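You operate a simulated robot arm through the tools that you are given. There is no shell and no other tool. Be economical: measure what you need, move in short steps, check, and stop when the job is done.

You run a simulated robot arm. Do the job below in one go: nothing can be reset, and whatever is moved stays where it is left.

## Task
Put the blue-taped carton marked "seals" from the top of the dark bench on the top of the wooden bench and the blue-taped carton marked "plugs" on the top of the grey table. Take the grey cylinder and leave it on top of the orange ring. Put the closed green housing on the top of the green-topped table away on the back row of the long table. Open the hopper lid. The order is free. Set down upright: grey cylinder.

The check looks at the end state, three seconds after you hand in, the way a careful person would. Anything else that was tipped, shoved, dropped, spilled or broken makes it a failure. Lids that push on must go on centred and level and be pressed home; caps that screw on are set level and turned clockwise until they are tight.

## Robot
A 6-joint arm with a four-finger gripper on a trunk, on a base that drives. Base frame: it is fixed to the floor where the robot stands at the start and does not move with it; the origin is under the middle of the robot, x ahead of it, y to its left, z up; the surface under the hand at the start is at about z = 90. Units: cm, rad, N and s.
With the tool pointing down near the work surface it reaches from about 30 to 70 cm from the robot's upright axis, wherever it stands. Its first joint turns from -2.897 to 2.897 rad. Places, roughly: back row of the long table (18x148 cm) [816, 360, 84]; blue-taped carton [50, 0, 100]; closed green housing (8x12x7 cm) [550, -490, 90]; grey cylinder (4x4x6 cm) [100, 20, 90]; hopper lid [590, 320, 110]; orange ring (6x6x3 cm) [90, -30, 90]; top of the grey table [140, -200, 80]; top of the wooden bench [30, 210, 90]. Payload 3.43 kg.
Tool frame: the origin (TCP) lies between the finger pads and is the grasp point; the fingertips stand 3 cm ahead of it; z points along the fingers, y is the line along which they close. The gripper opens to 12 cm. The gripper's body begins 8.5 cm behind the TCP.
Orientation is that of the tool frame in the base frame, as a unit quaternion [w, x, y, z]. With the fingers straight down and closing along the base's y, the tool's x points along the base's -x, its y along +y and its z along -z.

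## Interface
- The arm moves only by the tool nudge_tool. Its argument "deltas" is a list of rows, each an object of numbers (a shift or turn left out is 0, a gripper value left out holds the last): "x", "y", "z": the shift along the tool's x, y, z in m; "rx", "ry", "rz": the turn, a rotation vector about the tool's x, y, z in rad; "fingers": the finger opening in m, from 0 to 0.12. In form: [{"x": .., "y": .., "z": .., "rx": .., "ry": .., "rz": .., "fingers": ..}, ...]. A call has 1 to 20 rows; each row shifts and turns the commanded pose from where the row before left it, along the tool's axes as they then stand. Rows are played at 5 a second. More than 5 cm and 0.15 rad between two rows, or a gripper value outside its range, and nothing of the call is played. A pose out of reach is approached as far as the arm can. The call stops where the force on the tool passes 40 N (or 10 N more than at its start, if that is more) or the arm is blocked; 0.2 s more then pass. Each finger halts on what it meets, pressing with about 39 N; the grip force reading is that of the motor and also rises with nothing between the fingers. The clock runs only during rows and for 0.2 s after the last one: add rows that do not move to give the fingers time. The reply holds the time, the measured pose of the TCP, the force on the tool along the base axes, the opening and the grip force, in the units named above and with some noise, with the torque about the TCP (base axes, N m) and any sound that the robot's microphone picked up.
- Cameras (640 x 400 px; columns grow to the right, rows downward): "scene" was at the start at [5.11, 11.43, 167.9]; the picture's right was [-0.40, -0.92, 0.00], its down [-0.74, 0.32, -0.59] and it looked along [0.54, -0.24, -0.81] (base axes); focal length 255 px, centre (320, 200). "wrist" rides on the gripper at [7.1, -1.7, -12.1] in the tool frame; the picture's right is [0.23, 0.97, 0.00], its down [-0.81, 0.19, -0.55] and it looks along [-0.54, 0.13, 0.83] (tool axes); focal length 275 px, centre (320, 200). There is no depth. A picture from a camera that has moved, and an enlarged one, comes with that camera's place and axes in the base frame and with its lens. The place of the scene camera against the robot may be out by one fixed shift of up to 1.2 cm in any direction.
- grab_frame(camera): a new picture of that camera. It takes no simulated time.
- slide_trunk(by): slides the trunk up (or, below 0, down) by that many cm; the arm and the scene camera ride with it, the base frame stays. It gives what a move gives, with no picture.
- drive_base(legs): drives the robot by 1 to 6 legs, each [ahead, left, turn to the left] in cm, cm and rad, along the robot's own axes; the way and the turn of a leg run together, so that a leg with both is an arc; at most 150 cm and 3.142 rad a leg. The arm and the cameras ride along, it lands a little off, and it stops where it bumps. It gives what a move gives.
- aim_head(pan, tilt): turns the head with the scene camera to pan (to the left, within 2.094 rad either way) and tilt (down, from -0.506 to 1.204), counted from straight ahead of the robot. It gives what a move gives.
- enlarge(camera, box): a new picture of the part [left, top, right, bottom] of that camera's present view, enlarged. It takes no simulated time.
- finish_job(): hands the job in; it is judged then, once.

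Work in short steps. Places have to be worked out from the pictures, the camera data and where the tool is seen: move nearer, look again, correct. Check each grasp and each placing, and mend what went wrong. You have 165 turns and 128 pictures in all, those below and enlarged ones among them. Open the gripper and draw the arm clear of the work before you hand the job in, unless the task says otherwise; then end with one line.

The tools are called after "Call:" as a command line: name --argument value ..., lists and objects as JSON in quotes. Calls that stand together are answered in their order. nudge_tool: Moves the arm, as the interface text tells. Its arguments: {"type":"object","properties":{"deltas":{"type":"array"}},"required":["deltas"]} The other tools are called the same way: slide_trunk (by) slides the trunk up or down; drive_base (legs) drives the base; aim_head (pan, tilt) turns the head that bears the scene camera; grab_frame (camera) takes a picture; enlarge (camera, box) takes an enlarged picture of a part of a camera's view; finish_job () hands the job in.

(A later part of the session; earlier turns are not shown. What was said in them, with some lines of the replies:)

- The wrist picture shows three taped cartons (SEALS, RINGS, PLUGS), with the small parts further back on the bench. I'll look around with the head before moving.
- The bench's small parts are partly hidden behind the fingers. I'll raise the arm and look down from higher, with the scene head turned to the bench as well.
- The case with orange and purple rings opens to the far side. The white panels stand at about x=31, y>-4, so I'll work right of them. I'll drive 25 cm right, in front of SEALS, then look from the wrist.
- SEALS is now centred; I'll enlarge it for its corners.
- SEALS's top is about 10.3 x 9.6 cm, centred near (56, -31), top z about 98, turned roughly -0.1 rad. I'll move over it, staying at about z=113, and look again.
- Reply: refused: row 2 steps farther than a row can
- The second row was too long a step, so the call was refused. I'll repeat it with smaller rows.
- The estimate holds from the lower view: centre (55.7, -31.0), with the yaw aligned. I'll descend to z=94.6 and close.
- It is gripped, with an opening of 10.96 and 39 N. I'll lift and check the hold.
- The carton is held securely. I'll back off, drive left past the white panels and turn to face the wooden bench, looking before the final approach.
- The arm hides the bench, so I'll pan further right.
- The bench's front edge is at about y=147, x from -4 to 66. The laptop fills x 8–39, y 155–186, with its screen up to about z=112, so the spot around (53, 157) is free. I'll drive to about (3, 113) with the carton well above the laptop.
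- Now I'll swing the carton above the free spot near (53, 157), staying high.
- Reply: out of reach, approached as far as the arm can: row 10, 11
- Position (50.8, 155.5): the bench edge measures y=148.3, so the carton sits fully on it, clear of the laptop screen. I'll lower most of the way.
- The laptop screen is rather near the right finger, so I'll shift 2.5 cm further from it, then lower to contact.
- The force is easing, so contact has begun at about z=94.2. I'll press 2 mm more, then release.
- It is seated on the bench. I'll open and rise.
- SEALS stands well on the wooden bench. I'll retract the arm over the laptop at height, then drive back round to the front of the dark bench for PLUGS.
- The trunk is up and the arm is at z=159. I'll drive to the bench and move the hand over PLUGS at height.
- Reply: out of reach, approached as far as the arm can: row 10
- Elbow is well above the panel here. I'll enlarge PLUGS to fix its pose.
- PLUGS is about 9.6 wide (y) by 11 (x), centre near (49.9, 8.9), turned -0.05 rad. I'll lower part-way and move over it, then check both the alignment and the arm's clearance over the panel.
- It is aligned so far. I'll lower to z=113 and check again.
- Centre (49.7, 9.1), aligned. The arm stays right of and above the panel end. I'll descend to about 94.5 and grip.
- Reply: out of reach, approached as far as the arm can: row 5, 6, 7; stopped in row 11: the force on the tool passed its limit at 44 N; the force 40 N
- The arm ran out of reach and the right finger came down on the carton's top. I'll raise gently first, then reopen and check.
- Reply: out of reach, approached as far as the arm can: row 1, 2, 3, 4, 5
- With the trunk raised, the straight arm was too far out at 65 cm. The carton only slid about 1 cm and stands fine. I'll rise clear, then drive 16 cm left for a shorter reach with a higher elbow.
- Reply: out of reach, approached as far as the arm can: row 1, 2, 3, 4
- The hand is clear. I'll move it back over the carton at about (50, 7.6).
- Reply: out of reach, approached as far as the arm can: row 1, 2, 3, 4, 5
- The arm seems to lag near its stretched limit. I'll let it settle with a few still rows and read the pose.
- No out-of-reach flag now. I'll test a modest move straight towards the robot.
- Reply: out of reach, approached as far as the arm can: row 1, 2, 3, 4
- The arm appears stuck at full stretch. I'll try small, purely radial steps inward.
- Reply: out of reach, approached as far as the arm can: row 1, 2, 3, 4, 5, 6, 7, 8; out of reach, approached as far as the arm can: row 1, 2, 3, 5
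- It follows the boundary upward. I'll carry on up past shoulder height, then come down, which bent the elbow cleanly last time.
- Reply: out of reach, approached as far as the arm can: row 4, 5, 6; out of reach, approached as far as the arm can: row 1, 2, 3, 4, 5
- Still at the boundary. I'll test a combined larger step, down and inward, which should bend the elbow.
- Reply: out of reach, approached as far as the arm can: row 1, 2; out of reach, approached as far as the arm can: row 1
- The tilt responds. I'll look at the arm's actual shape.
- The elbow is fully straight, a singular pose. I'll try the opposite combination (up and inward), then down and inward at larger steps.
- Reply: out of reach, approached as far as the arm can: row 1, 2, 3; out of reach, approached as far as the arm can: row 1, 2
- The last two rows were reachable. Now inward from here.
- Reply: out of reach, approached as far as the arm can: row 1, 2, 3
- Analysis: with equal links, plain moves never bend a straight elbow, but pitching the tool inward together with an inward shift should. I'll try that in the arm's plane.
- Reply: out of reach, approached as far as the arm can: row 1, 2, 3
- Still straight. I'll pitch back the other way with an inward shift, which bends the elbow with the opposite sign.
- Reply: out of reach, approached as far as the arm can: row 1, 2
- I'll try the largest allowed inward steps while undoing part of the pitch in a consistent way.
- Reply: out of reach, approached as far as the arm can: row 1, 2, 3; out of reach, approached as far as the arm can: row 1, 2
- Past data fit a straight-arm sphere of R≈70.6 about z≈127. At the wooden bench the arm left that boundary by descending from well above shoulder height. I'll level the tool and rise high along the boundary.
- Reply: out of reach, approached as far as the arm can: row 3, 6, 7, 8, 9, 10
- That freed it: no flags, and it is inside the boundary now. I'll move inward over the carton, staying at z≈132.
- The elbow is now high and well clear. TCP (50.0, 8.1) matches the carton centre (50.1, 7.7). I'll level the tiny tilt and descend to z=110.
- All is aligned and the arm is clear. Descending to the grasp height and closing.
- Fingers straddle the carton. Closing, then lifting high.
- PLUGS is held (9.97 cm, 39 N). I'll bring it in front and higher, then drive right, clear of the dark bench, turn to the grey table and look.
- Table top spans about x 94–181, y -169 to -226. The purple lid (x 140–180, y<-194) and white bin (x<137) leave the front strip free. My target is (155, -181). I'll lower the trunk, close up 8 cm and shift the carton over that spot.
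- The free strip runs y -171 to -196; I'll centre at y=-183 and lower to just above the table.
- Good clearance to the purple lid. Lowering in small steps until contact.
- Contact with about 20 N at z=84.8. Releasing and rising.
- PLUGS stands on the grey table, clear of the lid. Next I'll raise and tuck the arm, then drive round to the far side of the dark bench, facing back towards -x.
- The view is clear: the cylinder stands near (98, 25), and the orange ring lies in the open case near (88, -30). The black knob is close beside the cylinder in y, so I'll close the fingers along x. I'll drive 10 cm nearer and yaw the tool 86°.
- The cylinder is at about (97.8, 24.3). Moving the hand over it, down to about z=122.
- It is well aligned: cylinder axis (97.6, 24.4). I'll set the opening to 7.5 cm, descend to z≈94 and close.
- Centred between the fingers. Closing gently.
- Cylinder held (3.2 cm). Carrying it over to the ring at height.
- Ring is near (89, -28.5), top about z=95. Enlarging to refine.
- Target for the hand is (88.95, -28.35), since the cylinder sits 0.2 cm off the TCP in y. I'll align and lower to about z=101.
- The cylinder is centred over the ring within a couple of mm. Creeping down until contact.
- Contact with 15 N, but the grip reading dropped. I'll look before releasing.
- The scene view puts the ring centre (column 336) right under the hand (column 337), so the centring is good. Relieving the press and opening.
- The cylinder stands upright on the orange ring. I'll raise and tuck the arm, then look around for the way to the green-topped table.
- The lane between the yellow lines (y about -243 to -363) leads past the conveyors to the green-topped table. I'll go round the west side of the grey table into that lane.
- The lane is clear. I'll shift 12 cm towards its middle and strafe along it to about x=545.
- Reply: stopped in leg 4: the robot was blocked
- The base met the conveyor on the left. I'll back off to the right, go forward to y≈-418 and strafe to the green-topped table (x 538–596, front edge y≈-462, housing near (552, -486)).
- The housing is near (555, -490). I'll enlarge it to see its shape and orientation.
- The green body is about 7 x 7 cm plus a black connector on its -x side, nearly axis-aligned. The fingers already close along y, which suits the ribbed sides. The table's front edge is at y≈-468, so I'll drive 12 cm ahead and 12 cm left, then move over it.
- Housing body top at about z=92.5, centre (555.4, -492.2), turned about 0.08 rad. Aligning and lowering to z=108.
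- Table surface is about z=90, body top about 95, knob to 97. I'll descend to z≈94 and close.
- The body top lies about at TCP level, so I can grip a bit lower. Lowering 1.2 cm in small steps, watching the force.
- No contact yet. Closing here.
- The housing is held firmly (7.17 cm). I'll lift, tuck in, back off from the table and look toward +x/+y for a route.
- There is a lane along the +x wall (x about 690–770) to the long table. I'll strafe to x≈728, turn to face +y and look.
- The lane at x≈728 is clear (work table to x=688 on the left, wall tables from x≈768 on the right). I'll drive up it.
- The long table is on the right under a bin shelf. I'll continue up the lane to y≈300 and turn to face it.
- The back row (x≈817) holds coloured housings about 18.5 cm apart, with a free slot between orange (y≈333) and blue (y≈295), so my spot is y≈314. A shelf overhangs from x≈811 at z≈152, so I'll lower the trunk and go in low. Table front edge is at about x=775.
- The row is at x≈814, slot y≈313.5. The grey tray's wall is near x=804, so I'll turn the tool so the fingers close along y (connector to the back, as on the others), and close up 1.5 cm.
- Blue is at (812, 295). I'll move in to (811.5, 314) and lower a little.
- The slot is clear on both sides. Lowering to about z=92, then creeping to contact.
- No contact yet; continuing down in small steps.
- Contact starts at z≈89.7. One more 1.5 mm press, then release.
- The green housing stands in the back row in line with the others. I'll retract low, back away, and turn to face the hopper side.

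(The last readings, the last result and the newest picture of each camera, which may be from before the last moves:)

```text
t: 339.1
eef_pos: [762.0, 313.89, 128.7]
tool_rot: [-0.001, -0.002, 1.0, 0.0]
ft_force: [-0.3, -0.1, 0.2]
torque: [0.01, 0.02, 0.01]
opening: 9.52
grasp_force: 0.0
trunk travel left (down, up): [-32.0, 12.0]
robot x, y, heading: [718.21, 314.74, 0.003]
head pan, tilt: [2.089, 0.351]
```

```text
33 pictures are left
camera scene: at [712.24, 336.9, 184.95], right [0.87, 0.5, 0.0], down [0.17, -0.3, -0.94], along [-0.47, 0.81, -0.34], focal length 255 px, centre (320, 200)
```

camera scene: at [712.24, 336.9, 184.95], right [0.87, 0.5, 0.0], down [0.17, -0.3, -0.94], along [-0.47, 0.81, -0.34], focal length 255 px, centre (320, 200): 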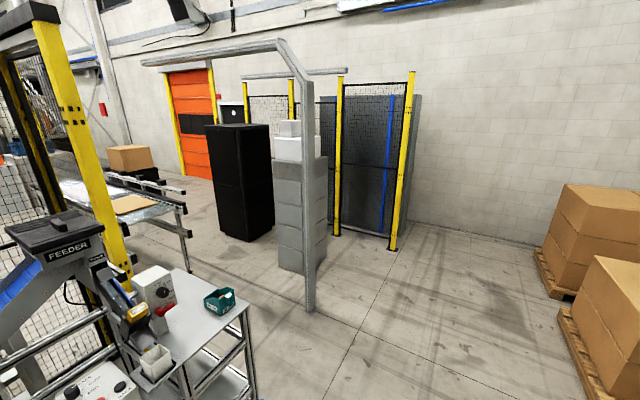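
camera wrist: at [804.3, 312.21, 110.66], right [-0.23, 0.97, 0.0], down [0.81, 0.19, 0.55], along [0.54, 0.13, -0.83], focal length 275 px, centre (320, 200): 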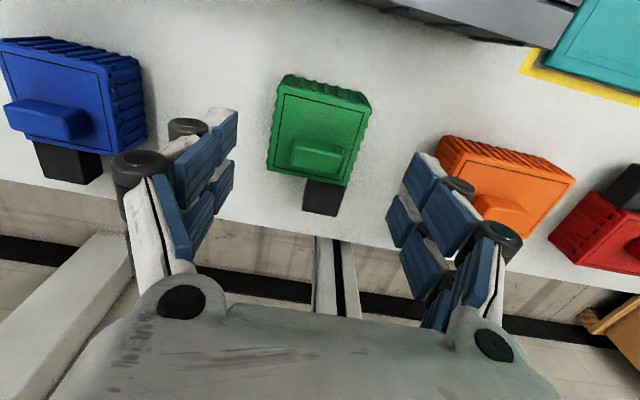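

The FEEDER hopper with its black lid is on the left. I'll turn to face it and look closely.

Call:
drive_base --legs '[[0, 0, 3.141]]'

Call:
aim_head --pan -0.05 --tilt 0.55

Call:
grab_frame --camera "scene"

Call:
grab_frame --camera "wrist"

```text
t: 346.8
eef_pos: [675.14, 316.16, 128.63]
tool_rot: [0.0, 1.0, -0.011, 0.001]
ft_force: [0.1, 0.4, 0.5]
torque: [0.0, 0.0, -0.03]
opening: 9.49
grasp_force: 0.0
trunk travel left (down, up): [-32.0, 12.0]
robot x, y, heading: [718.86, 314.67, 3.118]
head pan, tilt: [2.089, 0.351]
```

```text
t: 348.9
eef_pos: [675.07, 316.14, 128.67]
tool_rot: [0.001, 1.0, -0.011, 0.001]
ft_force: [0.7, 0.1, -0.1]
torque: [0.01, 0.0, -0.01]
opening: 9.53
grasp_force: 0.1
trunk travel left (down, up): [-32.0, 12.0]
robot x, y, heading: [718.71, 314.52, 3.122]
head pan, tilt: [-0.051, 0.55]
```

```text
32 pictures are left
camera scene: at [711.61, 301.44, 183.12], right [0.07, 1.0, 0.0], down [0.52, -0.04, -0.85], along [-0.85, 0.06, -0.52], focal length 255 px, centre (320, 200)
```

scene: 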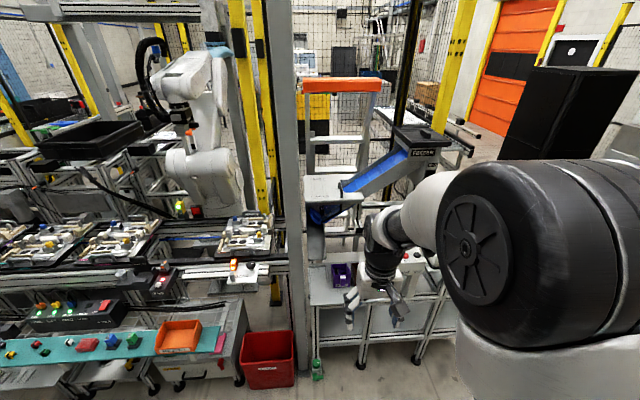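

```text
31 pictures are left
camera wrist: at [682.22, 317.65, 140.78], right [0.21, -0.98, 0.0], down [-0.82, -0.17, 0.55], along [-0.54, -0.12, -0.83], focal length 275 px, centre (320, 200)
```

wrist: 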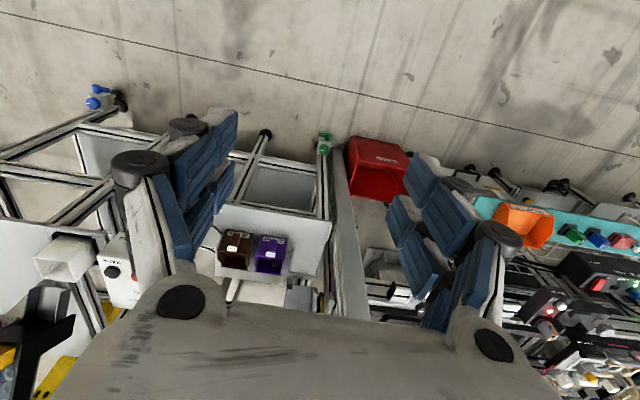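

Enlarging the feeder lid.

Call:
enlarge --camera "scene" --box '[370, 100, 490, 180]'

```text
5.00 times, centred on (430, 140) of scene
camera zoom: at [711.61, 301.44, 183.12], right [0.07, 1.0, 0.0], down [0.52, -0.04, -0.85], along [-0.85, 0.06, -0.52], focal length 1273 px, centre (-230, 500)
```

zoom: 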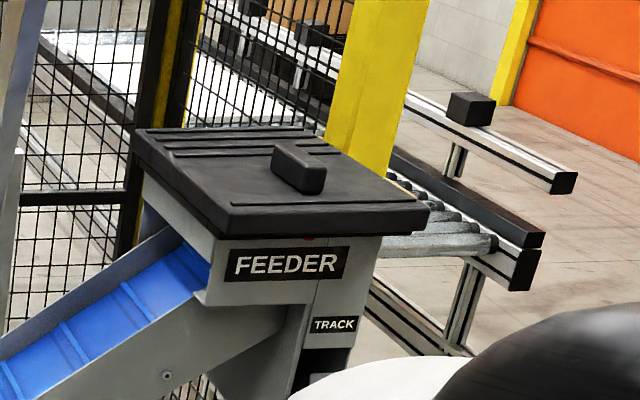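

Triangulating two views puts the lid at about x 582–610, y 349–371, top z≈147, with a knob near (594.5, 362.7). I'll raise the trunk fully, strafe in line and approach to see it with the wrist camera.

Call:
slide_trunk --by 12

Call:
drive_base --legs '[[0, -44, 0.02], [48, 0, 0]]'

Call:
aim_head --pan 0.3 --tilt 0.6

Call:
grab_frame --camera "scene"

Call:
grab_frame --camera "wrist"

```text
t: 350.4
eef_pos: [675.1, 316.11, 140.65]
tool_rot: [0.0, 1.0, -0.012, 0.002]
ft_force: [-0.2, 0.4, 0.2]
torque: [-0.02, 0.0, -0.01]
opening: 9.51
grasp_force: 0.0
trunk travel left (down, up): [-44.0, 0.0]
robot x, y, heading: [718.61, 314.4, 3.121]
head pan, tilt: [-0.051, 0.55]
```

```text
t: 355.5
eef_pos: [628.07, 360.34, 140.71]
tool_rot: [-0.001, 1.0, -0.002, 0.002]
ft_force: [-0.4, 0.2, -0.4]
torque: [0.02, -0.02, -0.03]
opening: 9.49
grasp_force: 0.1
trunk travel left (down, up): [-44.0, 0.0]
robot x, y, heading: [671.51, 359.57, 3.137]
head pan, tilt: [-0.051, 0.55]
```

```text
t: 356.3
eef_pos: [628.17, 360.43, 140.86]
tool_rot: [0.0, 1.0, -0.001, 0.001]
ft_force: [0.9, -0.3, -1.0]
torque: [0.01, 0.04, -0.01]
opening: 9.5
grasp_force: 0.2
trunk travel left (down, up): [-44.0, 0.0]
robot x, y, heading: [671.3, 359.52, 3.139]
head pan, tilt: [0.3, 0.6]
```

```text
29 pictures are left
camera scene: at [665.39, 343.35, 194.68], right [-0.29, 0.96, 0.0], down [0.54, 0.16, -0.83], along [-0.79, -0.24, -0.56], focal length 255 px, centre (320, 200)
```

scene: 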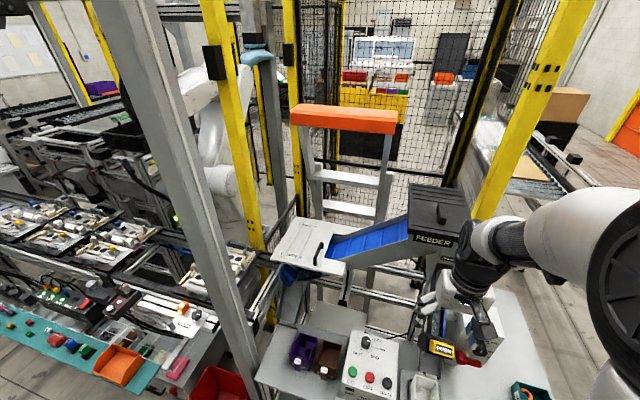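

```text
28 pictures are left
camera wrist: at [635.19, 362.08, 152.79], right [0.23, -0.97, 0.0], down [-0.81, -0.19, 0.55], along [-0.54, -0.13, -0.83], focal length 275 px, centre (320, 200)
```

wrist: 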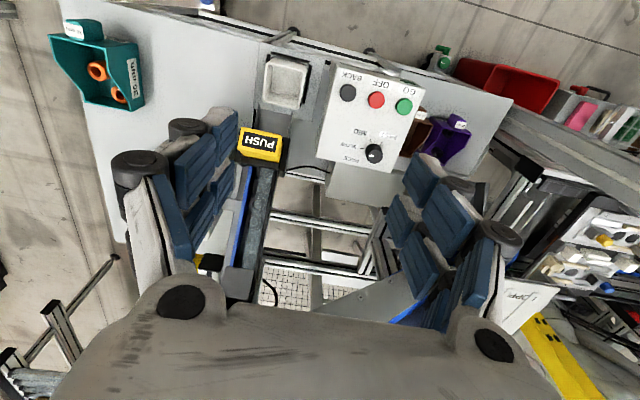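

The FEEDER box isn't the target: below its chute is a pale lid marked "HOPPER" with a black handle, matching (590, 320, 110). Enlarging that.

Call:
enlarge --camera "scene" --box '[250, 200, 380, 300]'

Call:
enlarge --camera "wrist" --box '[380, 200, 580, 340]'

```text
4.00 times, centred on (315, 250) of scene
camera zoom: at [665.39, 343.35, 194.68], right [-0.29, 0.96, 0.0], down [0.54, 0.16, -0.83], along [-0.79, -0.24, -0.56], focal length 1019 px, centre (340, 0)
```

zoom: 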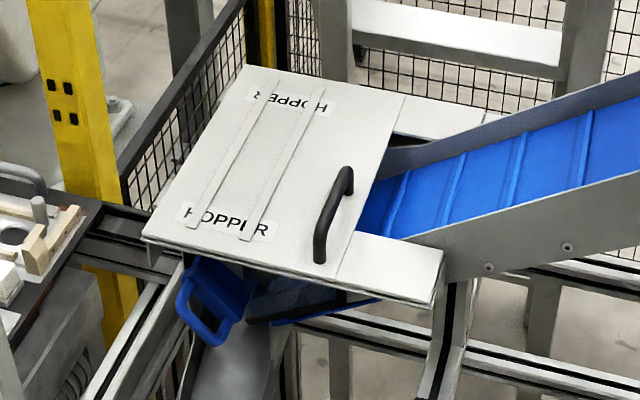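

```text
2.86 times, centred on (480, 270) of wrist
camera zoom: at [635.19, 362.08, 152.79], right [0.23, -0.97, 0.0], down [-0.81, -0.19, 0.55], along [-0.54, -0.13, -0.83], focal length 786 px, centre (-137, 0)
```

zoom: 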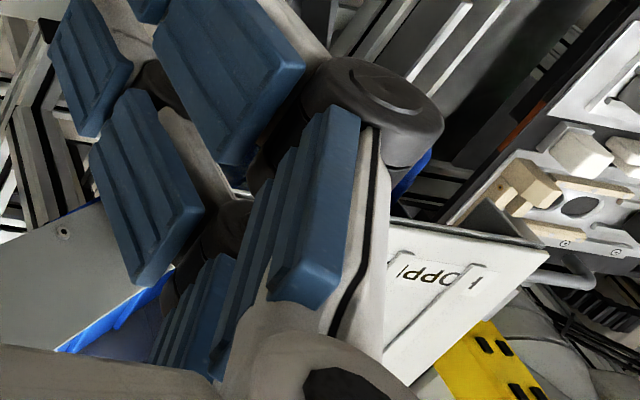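

The lid spans about x 564–596, y 299–321, with a bar handle along x (583–596) at its +y edge, so it probably hinges on the -y edge. I'll move the robot in line with it and look from the wrist.

Call:
drive_base --legs '[[0, 42, 0], [10, 0, 0]]'

Call:
grab_frame --camera "wrist"

Call:
grab_frame --camera "scene"

```text
t: 359.6
eef_pos: [617.9, 318.8, 140.74]
tool_rot: [0.0, 1.0, -0.003, 0.002]
ft_force: [-0.1, 1.1, -0.4]
torque: [0.02, -0.01, 0.04]
opening: 9.5
grasp_force: 0.1
trunk travel left (down, up): [-44.0, 0.0]
robot x, y, heading: [661.22, 317.67, 3.127]
head pan, tilt: [0.3, 0.6]
```

```text
25 pictures are left
camera wrist: at [625.03, 320.51, 152.79], right [0.22, -0.97, 0.0], down [-0.81, -0.19, 0.55], along [-0.54, -0.12, -0.83], focal length 275 px, centre (320, 200)
```

wrist: 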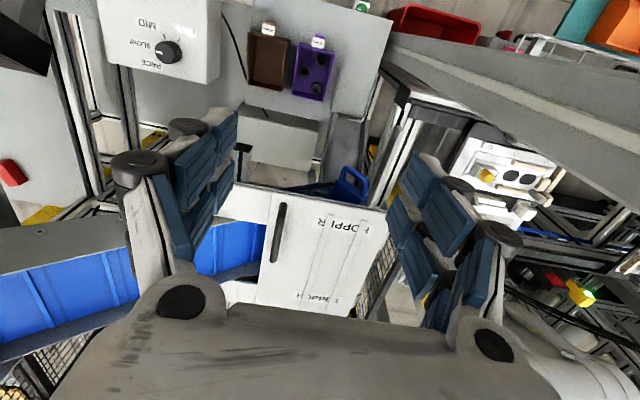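

```text
24 pictures are left
camera scene: at [655.15, 301.69, 194.68], right [-0.29, 0.96, 0.0], down [0.54, 0.16, -0.83], along [-0.79, -0.24, -0.56], focal length 255 px, centre (320, 200)
```

scene: 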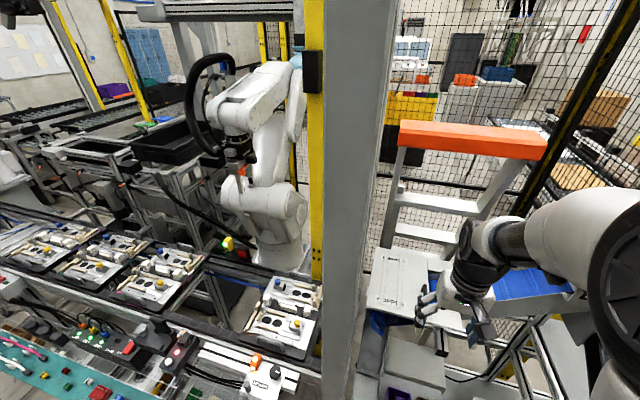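

Enlarging the lid from the wrist view.

Call:
enlarge --camera "wrist" --box '[220, 170, 400, 320]'

```text
2.67 times, centred on (310, 245) of wrist
camera zoom: at [625.03, 320.51, 152.79], right [0.22, -0.97, 0.0], down [-0.81, -0.19, 0.55], along [-0.54, -0.12, -0.83], focal length 734 px, centre (347, 80)
```

zoom: 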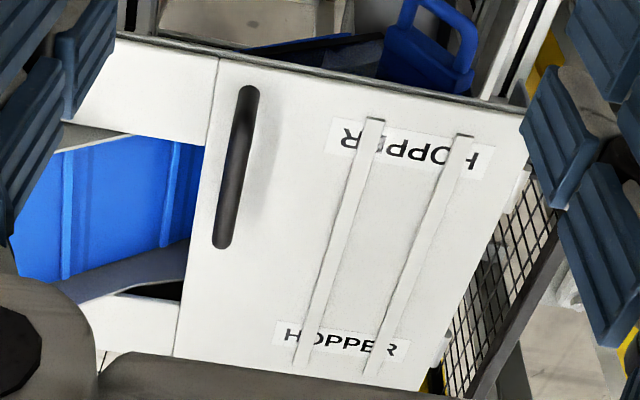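

The bar handle runs x≈587–600 at y≈320.7, with the lid plane near z≈114. I'll move above its front end with a 5 cm opening and look closer.

Call:
nudge_tool --deltas '[{"x": -0.04, "y": -0.004, "fingers": 0.05}, {"x": -0.04, "y": -0.004}, {"x": -0.04, "y": -0.004}, {"x": -0.04, "y": -0.004, "z": 0.02}, {"x": -0.04, "y": -0.002, "z": 0.02}, {"z": 0.03}, {"z": 0.03}, {}]'

Call:
grab_frame --camera "wrist"

```text
t: 361.4
eef_pos: [597.94, 320.61, 131.09]
tool_rot: [0.0, 1.0, -0.004, 0.001]
ft_force: [0.2, 0.6, 0.1]
torque: [0.02, 0.03, -0.01]
opening: 4.98
grasp_force: 0.1
trunk travel left (down, up): [-44.0, 0.0]
robot x, y, heading: [661.73, 317.88, 3.135]
head pan, tilt: [0.3, 0.6]
```

```text
22 pictures are left
camera wrist: at [605.07, 322.29, 143.14], right [0.22, -0.97, 0.0], down [-0.81, -0.19, 0.55], along [-0.54, -0.12, -0.83], focal length 275 px, centre (320, 200)
```

wrist: 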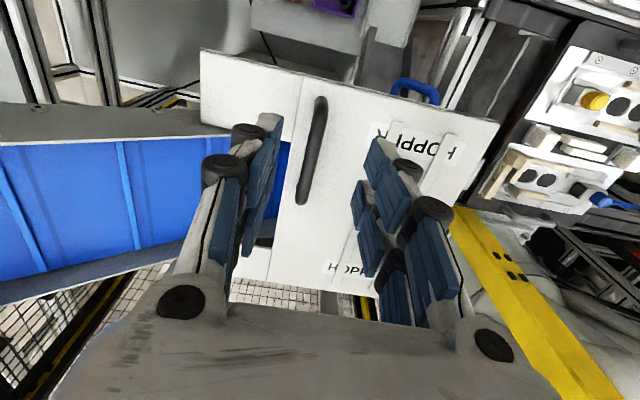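

Triangulated: bar at z≈116, x 587–598.5, y 320.7. Shifting to x=595.7 and lowering over the bar.

Call:
nudge_tool --deltas '[{"x": -0.022, "z": 0.03}, {"z": 0.03}, {"z": 0.03}, {"z": 0.02}, {"z": 0.01}, {"z": 0.01}, {"z": 0.007}, {}]'

Call:
grab_frame --camera "wrist"

```text
t: 363.4
eef_pos: [595.42, 320.72, 117.79]
tool_rot: [0.0, 1.0, -0.003, -0.006]
ft_force: [3.2, -2.3, 22.2]
torque: [-0.12, -0.64, -0.05]
opening: 3.63
grasp_force: 8.9
trunk travel left (down, up): [-44.0, 0.0]
robot x, y, heading: [661.37, 317.61, 3.131]
head pan, tilt: [0.3, 0.6]
stopped in row 8: the force on the tool passed its limit at 41 N (the readings are from after the stop); the commanded pose is now the measured one
```

```text
21 pictures are left
camera wrist: at [602.7, 322.44, 129.76], right [0.22, -0.97, 0.0], down [-0.81, -0.19, 0.56], along [-0.55, -0.12, -0.83], focal length 275 px, centre (320, 200)
```

wrist: 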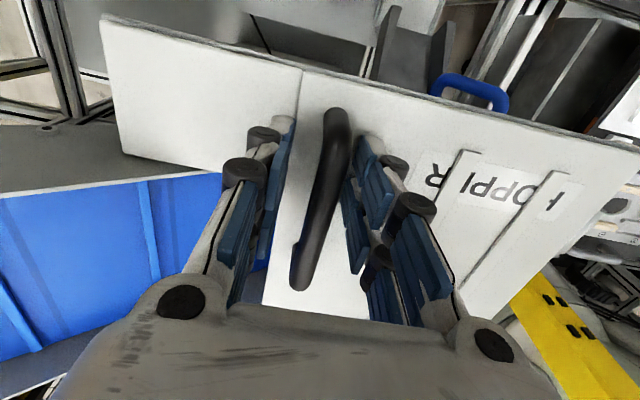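

Fingertips touch the lid at TCP z=117.8 (lid about 114.8), with the bar between the fingers. I'll rise 4 mm and close.

Call:
nudge_tool --deltas '[{"z": -0.004}, {"fingers": 0.0}, {}, {}, {}, {}]'

```text
t: 364.8
eef_pos: [595.49, 320.66, 117.72]
tool_rot: [0.0, 1.0, -0.003, -0.002]
ft_force: [3.5, -9.9, -6.9]
torque: [0.25, 0.84, 0.4]
opening: 1.26
grasp_force: 45.7
trunk travel left (down, up): [-44.0, 0.0]
robot x, y, heading: [661.4, 317.72, 3.139]
head pan, tilt: [0.3, 0.6]
```

The bar is gripped (1.26 cm). Testing a small lift to see whether the lid hinges up.

Call:
nudge_tool --deltas '[{"z": -0.004}, {"z": -0.004}, {"z": -0.004}, {}]'

Call:
grab_frame --camera "wrist"

```text
t: 365.8
eef_pos: [595.32, 320.23, 119.0]
tool_rot: [0.0, 1.0, -0.004, -0.003]
ft_force: [0.9, -25.2, -14.5]
torque: [0.2, 0.22, 0.26]
opening: 1.26
grasp_force: 44.7
trunk travel left (down, up): [-44.0, 0.0]
robot x, y, heading: [661.44, 317.63, 3.134]
head pan, tilt: [0.3, 0.6]
```

```text
20 pictures are left
camera wrist: at [602.49, 321.98, 131.0], right [0.22, -0.97, 0.0], down [-0.81, -0.19, 0.56], along [-0.54, -0.12, -0.83], focal length 275 px, centre (320, 200)
```

wrist: 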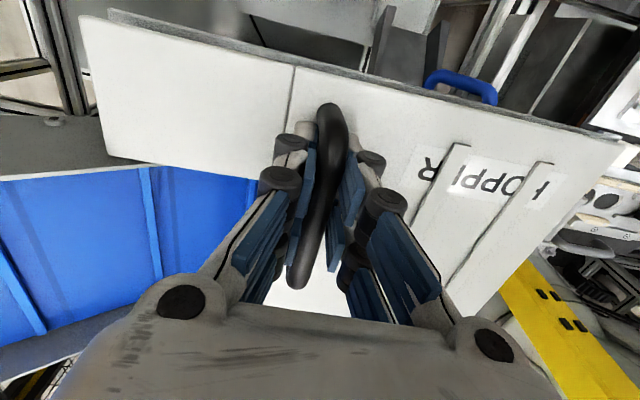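

The lid does rise, and the sideways pull fits a hinge on the -y edge. To let the lid rotate with the tool vertical, I'll set it down again and re-grip the bar nearer the fingertips.

Call:
nudge_tool --deltas '[{"z": 0.006, "y": -0.002}, {"z": 0.006, "y": -0.002}, {"fingers": 0.03}, {}, {}, {"z": -0.005}, {"z": -0.003}, {}, {"fingers": 0.0}, {}, {}, {}]'

Call:
enlarge --camera "wrist" --box '[200, 80, 440, 320]'

```text
t: 368.4
eef_pos: [595.54, 320.54, 118.46]
tool_rot: [0.0, 1.0, -0.002, -0.001]
ft_force: [-0.4, -29.5, -7.6]
torque: [-0.14, 0.5, 0.45]
opening: 1.29
grasp_force: 44.2
trunk travel left (down, up): [-44.0, 0.0]
robot x, y, heading: [661.28, 317.83, 3.132]
head pan, tilt: [0.3, 0.6]
```

```text
1.67 times, centred on (320, 200) of wrist
camera zoom: at [602.67, 322.22, 130.53], right [0.23, -0.97, 0.0], down [-0.81, -0.19, 0.56], along [-0.54, -0.12, -0.83], focal length 459 px, centre (320, 200)
```

zoom: 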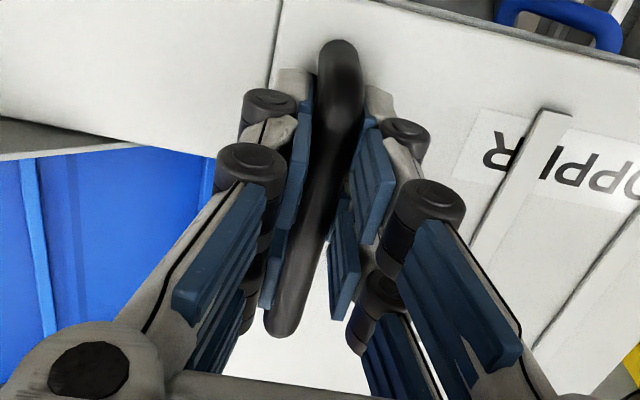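

The sideways force shows the bar sits slightly to -y, so I'll recentre and follow the hinge arc for the first 20°.

Call:
nudge_tool --deltas '[{"y": 0.005}, {"y": 0.0025, "z": -0.0145}, {"y": 0.0038, "z": -0.0142}, {"y": 0.005, "z": -0.0138}, {"y": 0.0062, "z": -0.0133}, {}]'

Call:
grab_frame --camera "wrist"

```text
t: 369.8
eef_pos: [595.23, 318.73, 124.14]
tool_rot: [0.0, 1.0, -0.002, -0.002]
ft_force: [-10.0, -20.3, -19.5]
torque: [0.06, 0.06, 1.53]
opening: 1.31
grasp_force: 45.0
trunk travel left (down, up): [-44.0, 0.0]
robot x, y, heading: [661.59, 317.61, 3.135]
head pan, tilt: [0.3, 0.6]
```

```text
18 pictures are left
camera wrist: at [602.32, 320.3, 136.15], right [0.22, -0.97, 0.0], down [-0.81, -0.19, 0.56], along [-0.54, -0.12, -0.83], focal length 275 px, centre (320, 200)
```

wrist: 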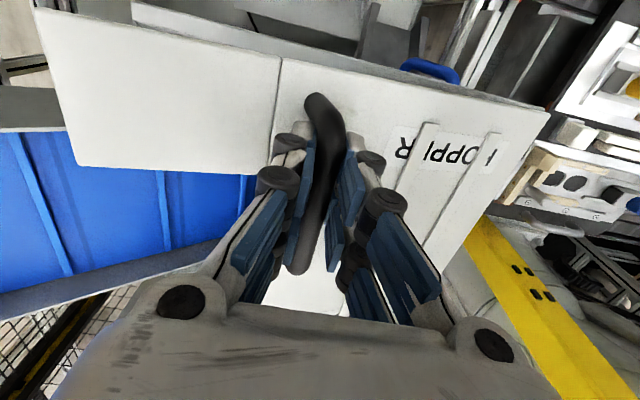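

The whole plate, crease strip included, is swinging up about the -y edge. The pull wants a little more -y, so I'll continue the arc with that correction to about 40°.

Call:
nudge_tool --deltas '[{"y": 0.004}, {"y": 0.009, "z": -0.0127}, {"y": 0.0098, "z": -0.0121}, {"y": 0.011, "z": -0.0112}, {"y": 0.0119, "z": -0.0104}, {}]'

Call:
grab_frame --camera "wrist"

```text
t: 371.2
eef_pos: [595.13, 314.95, 129.03]
tool_rot: [0.0, 1.0, -0.004, -0.005]
ft_force: [-20.9, 17.5, 7.5]
torque: [0.46, -0.97, 1.98]
opening: 1.38
grasp_force: 45.6
trunk travel left (down, up): [-44.0, 0.0]
robot x, y, heading: [661.21, 317.78, 3.134]
head pan, tilt: [0.3, 0.6]
```

```text
17 pictures are left
camera wrist: at [602.3, 316.62, 141.02], right [0.22, -0.97, 0.0], down [-0.81, -0.19, 0.56], along [-0.55, -0.12, -0.83], focal length 275 px, centre (320, 200)
```

wrist: 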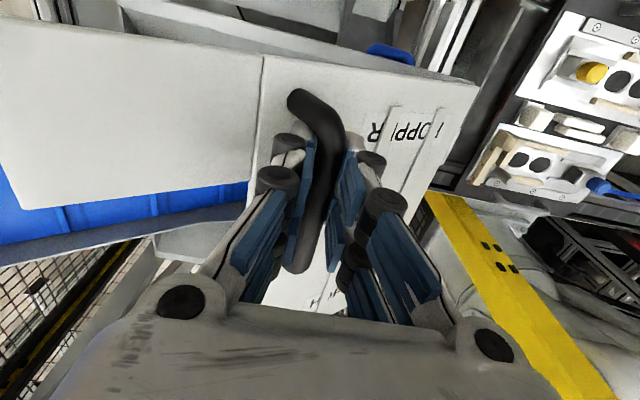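

About 40° open; the forces show a slight -y overshoot and a pull in -x. Correcting those and continuing to about 60°.

Call:
nudge_tool --deltas '[{"y": -0.002, "x": -0.002}, {"y": 0.0102, "z": -0.0098, "x": -0.001}, {"y": 0.0112, "z": -0.0088, "x": -0.001}, {"y": 0.012, "z": -0.0078, "x": -0.001}, {"y": 0.0127, "z": -0.0065}, {}]'

Call:
grab_frame --camera "wrist"

```text
t: 372.6
eef_pos: [594.99, 310.35, 132.22]
tool_rot: [0.001, 1.0, -0.002, -0.003]
ft_force: [-9.6, 14.2, 15.9]
torque: [0.34, -1.06, 1.98]
opening: 1.3
grasp_force: 45.2
trunk travel left (down, up): [-44.0, 0.0]
robot x, y, heading: [661.26, 317.73, 3.134]
head pan, tilt: [0.3, 0.6]
```

```text
16 pictures are left
camera wrist: at [602.14, 311.94, 144.24], right [0.23, -0.97, 0.0], down [-0.81, -0.19, 0.56], along [-0.54, -0.13, -0.83], focal length 275 px, centre (320, 200)
```

wrist: 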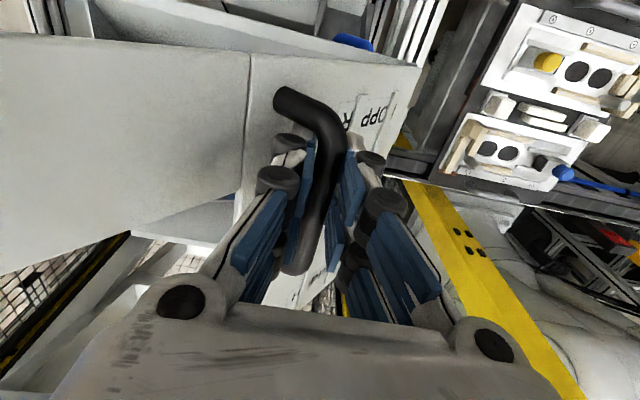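

About 60°. I'll add a little more height to relieve the upward push and go on towards 80°.

Call:
nudge_tool --deltas '[{"z": -0.005, "y": -0.001}, {"y": 0.0135, "z": -0.006}, {"y": 0.014, "z": -0.005}, {"y": 0.0143, "z": -0.0035}, {"y": 0.0146, "z": -0.002}, {}]'

Call:
grab_frame --camera "wrist"

Call:
grab_frame --camera "scene"

```text
t: 374.0
eef_pos: [594.72, 304.57, 134.27]
tool_rot: [0.002, 1.0, -0.002, -0.002]
ft_force: [-2.7, 2.1, -6.1]
torque: [0.09, -0.9, 1.83]
opening: 1.28
grasp_force: 44.8
trunk travel left (down, up): [-44.0, 0.0]
robot x, y, heading: [661.14, 317.91, 3.134]
head pan, tilt: [0.3, 0.6]
```

```text
15 pictures are left
camera wrist: at [602.03, 306.18, 146.22], right [0.22, -0.97, 0.0], down [-0.81, -0.19, 0.56], along [-0.54, -0.13, -0.83], focal length 275 px, centre (320, 200)
```

wrist: 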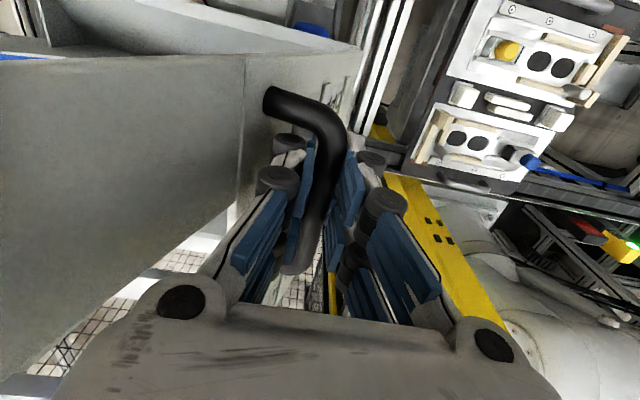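

```text
14 pictures are left
camera scene: at [655.01, 301.74, 194.67], right [-0.29, 0.96, 0.0], down [0.54, 0.16, -0.82], along [-0.79, -0.24, -0.57], focal length 255 px, centre (320, 200)
```

scene: 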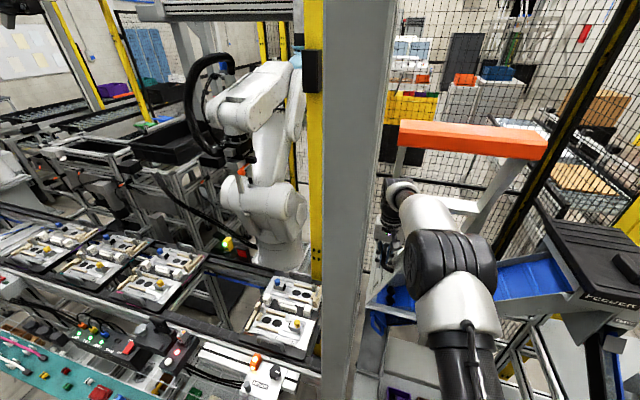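

Forces are low and the lid is near 78°. I'll continue carefully past vertical.

Call:
nudge_tool --deltas '[{"y": 0.0147, "z": -0.001}, {"y": 0.0147, "z": 0.001}, {"y": 0.01, "z": 0.001}, {}]'

Call:
enlarge --camera "wrist" --box '[120, 0, 480, 320]'

```text
t: 375.0
eef_pos: [594.74, 300.45, 134.31]
tool_rot: [0.001, 1.0, -0.002, -0.005]
ft_force: [-4.7, 1.8, 14.0]
torque: [0.15, -0.66, 1.98]
opening: 1.42
grasp_force: 45.1
trunk travel left (down, up): [-44.0, 0.0]
robot x, y, heading: [661.11, 317.67, 3.127]
head pan, tilt: [0.3, 0.6]
```

```text
1.25 times, centred on (300, 160) of wrist
camera zoom: at [602.1, 302.16, 146.31], right [0.22, -0.97, 0.0], down [-0.81, -0.19, 0.56], along [-0.55, -0.13, -0.83], focal length 344 px, centre (345, 250)
```

zoom: 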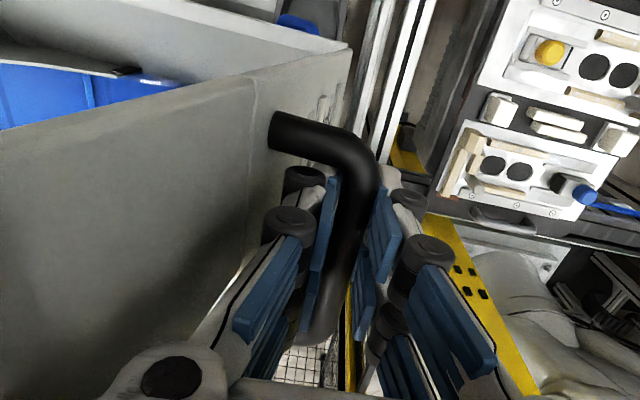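

Lid is about vertical. Moving 2.5 cm further so it rests past centre.

Call:
nudge_tool --deltas '[{"y": 0.008, "z": 0.0005}, {"y": 0.009, "z": 0.002}, {"y": 0.008, "z": 0.002}, {}]'

```text
t: 375.9
eef_pos: [594.79, 298.79, 134.15]
tool_rot: [-0.006, 1.0, 0.0, -0.005]
ft_force: [4.7, 11.4, 10.7]
torque: [2.04, -0.35, 1.99]
opening: 1.39
grasp_force: 45.2
trunk travel left (down, up): [-44.0, 0.0]
robot x, y, heading: [661.19, 317.87, 3.134]
head pan, tilt: [0.3, 0.6]
stopped in row 4: the force on the tool passed its limit at 42 N (the readings are from after the stop); the commanded pose is now the measured one
```

A stop was reached (lid past vertical). I'll open the fingers and rise clear, then check that the lid stays.

Call:
nudge_tool --deltas '[{"y": -0.002, "fingers": 0.02}, {"fingers": 0.03}, {}, {}, {"z": -0.02}, {"z": -0.03}, {"z": -0.03}, {}]'

Call:
grab_frame --camera "wrist"

Call:
grab_frame --camera "scene"

```text
t: 377.6
eef_pos: [594.87, 298.76, 142.04]
tool_rot: [-0.003, 1.0, -0.003, -0.004]
ft_force: [-0.2, -1.0, -0.1]
torque: [-0.02, 0.0, -0.03]
opening: 3.0
grasp_force: 0.0
trunk travel left (down, up): [-44.0, 0.0]
robot x, y, heading: [661.4, 317.85, 3.131]
head pan, tilt: [0.3, 0.6]
```

```text
12 pictures are left
camera wrist: at [602.08, 300.25, 154.06], right [0.22, -0.97, -0.01], down [-0.81, -0.19, 0.56], along [-0.55, -0.12, -0.83], focal length 275 px, centre (320, 200)
```

wrist: 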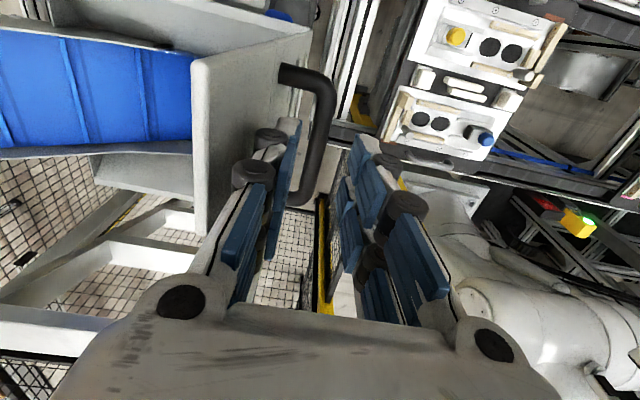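

```text
11 pictures are left
camera scene: at [655.1, 301.7, 194.67], right [-0.29, 0.96, 0.0], down [0.54, 0.16, -0.82], along [-0.79, -0.24, -0.57], focal length 255 px, centre (320, 200)
```

scene: 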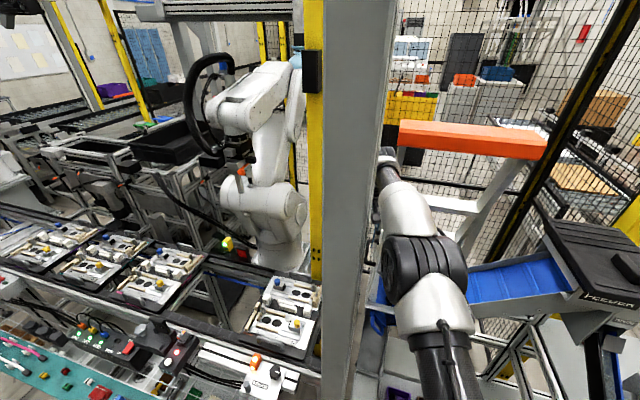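

The lid stands open past vertical and stays. To leave safely I must clear the lid top (about z=146) before moving +y, and keep the forearm off the portal post. Rising while drawing slightly toward the robot.

Call:
nudge_tool --deltas '[{"z": -0.015, "x": 0.008}, {"z": -0.02, "x": 0.01}, {"z": -0.02, "x": 0.01}, {"z": -0.02, "x": 0.01}, {"z": -0.02, "x": 0.01}, {"z": -0.02, "x": 0.01}, {}]'

Call:
grab_frame --camera "wrist"

```text
t: 379.2
eef_pos: [600.58, 298.62, 153.47]
tool_rot: [-0.003, 1.0, -0.003, -0.003]
ft_force: [-0.3, 0.4, 0.0]
torque: [-0.01, -0.01, -0.04]
opening: 3.01
grasp_force: 0.2
trunk travel left (down, up): [-44.0, 0.0]
robot x, y, heading: [661.66, 318.09, 3.134]
head pan, tilt: [0.3, 0.6]
```

```text
10 pictures are left
camera wrist: at [607.86, 300.28, 165.42], right [0.23, -0.97, -0.01], down [-0.81, -0.19, 0.56], along [-0.55, -0.12, -0.83], focal length 275 px, centre (320, 200)
```

wrist: 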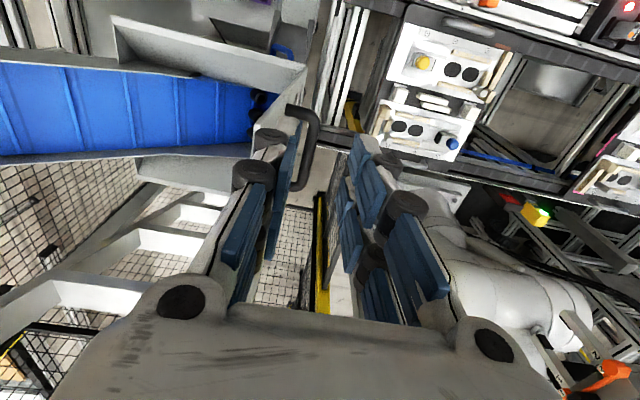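

Clear so far. A bit higher and further out beyond the lid's front edge, then sideways +y away from lid and post.

Call:
nudge_tool --deltas '[{"z": -0.01, "x": 0.012}, {"z": -0.01, "x": 0.012}, {"z": -0.01, "x": 0.012}, {"z": -0.01, "x": 0.012}, {"y": -0.03}, {"y": -0.04}, {"y": -0.04}, {"y": -0.04}, {"y": -0.03}, {"x": 0.03}, {"x": 0.03}, {}]'

Call:
grab_frame --camera "wrist"

Call:
grab_frame --camera "scene"

```text
t: 381.9
eef_pos: [611.47, 316.68, 157.23]
tool_rot: [-0.003, 1.0, -0.002, -0.004]
ft_force: [-0.4, -0.3, -0.7]
torque: [0.0, -0.04, 0.02]
opening: 3.0
grasp_force: 0.0
trunk travel left (down, up): [-44.0, 0.0]
robot x, y, heading: [661.3, 318.03, 3.13]
head pan, tilt: [0.3, 0.6]
```

```text
9 pictures are left
camera wrist: at [618.82, 318.13, 169.28], right [0.23, -0.97, -0.01], down [-0.81, -0.19, 0.56], along [-0.55, -0.12, -0.83], focal length 275 px, centre (320, 200)
```

wrist: 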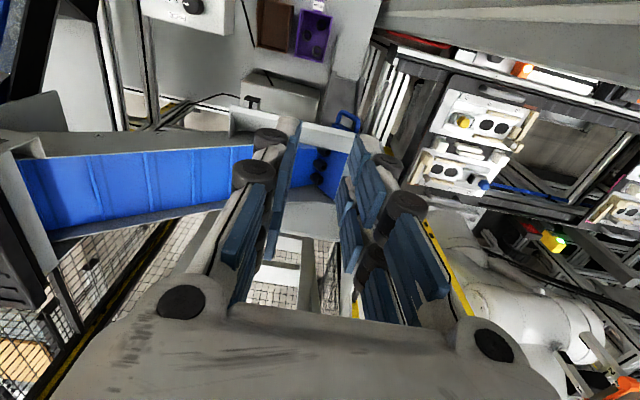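

```text
8 pictures are left
camera scene: at [654.95, 301.69, 194.66], right [-0.29, 0.96, 0.0], down [0.54, 0.16, -0.82], along [-0.79, -0.24, -0.57], focal length 255 px, centre (320, 200)
```

scene: 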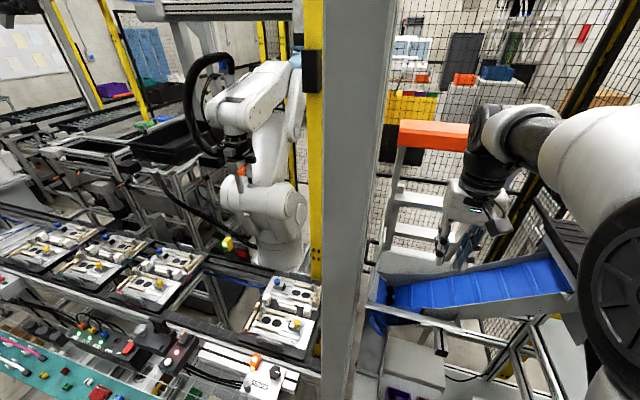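

The hopper is open: its blue inside shows and the lid stands upright. I'll back away, open the gripper and make a last check.

Call:
drive_base --legs '[[-45, 0, 0], [0, -40, 0]]'

Call:
nudge_tool --deltas '[{"fingers": 0.1}, {}, {}, {}, {}]'

Call:
aim_head --pan 0.35 --tilt 0.5

Call:
enlarge --camera "scene" --box '[200, 100, 440, 260]'

```text
t: 386.6
eef_pos: [656.65, 355.41, 157.34]
tool_rot: [-0.004, 1.0, -0.003, -0.005]
ft_force: [-0.4, 0.4, 0.2]
torque: [-0.01, 0.0, -0.01]
opening: 3.0
grasp_force: 0.0
trunk travel left (down, up): [-44.0, 0.0]
robot x, y, heading: [706.38, 356.83, 3.135]
head pan, tilt: [0.3, 0.6]
```

```text
t: 387.8
eef_pos: [656.62, 355.39, 157.42]
tool_rot: [-0.003, 1.0, -0.001, -0.005]
ft_force: [0.0, 0.7, -0.1]
torque: [-0.01, 0.01, -0.02]
opening: 9.97
grasp_force: 0.1
trunk travel left (down, up): [-44.0, 0.0]
robot x, y, heading: [706.11, 357.03, 3.135]
head pan, tilt: [0.3, 0.6]
```

```text
t: 388.5
eef_pos: [656.62, 355.42, 157.39]
tool_rot: [-0.004, 1.0, -0.003, -0.005]
ft_force: [0.5, 0.9, -0.5]
torque: [0.01, 0.0, -0.04]
opening: 10.0
grasp_force: 0.1
trunk travel left (down, up): [-44.0, 0.0]
robot x, y, heading: [706.45, 356.82, 3.137]
head pan, tilt: [0.351, 0.499]
```

```text
2.50 times, centred on (320, 180) of scene
camera zoom: at [699.94, 340.13, 195.58], right [-0.34, 0.94, 0.0], down [0.45, 0.16, -0.88], along [-0.83, -0.29, -0.48], focal length 637 px, centre (320, 250)
```

zoom: 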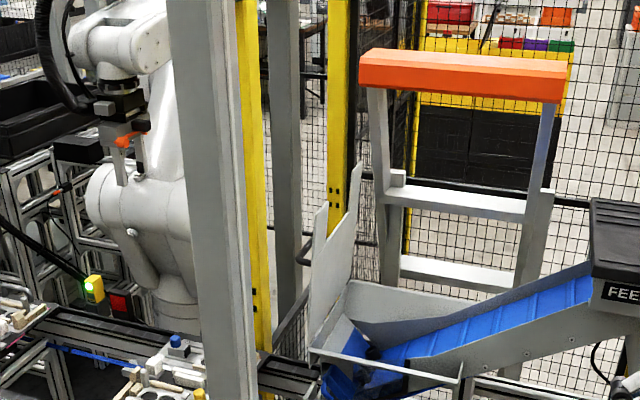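

The lid stands open, slightly past vertical, and nothing around it has been disturbed. All five parts of the job are done, so I'm handing in.

Call:
finish_job

```text
The job is handed in.
```

I finished all five tasks and handed the job in: the "seals" carton is on the wooden bench and the "plugs" carton is on the grey table. The grey cylinder stands upright on the orange ring, about half a centimetre off centre. The green housing is in the long table's back row, and the hopper lid stands open just past vertical. On the way, the base stopped against a conveyor once, and I saw no sign that it moved.
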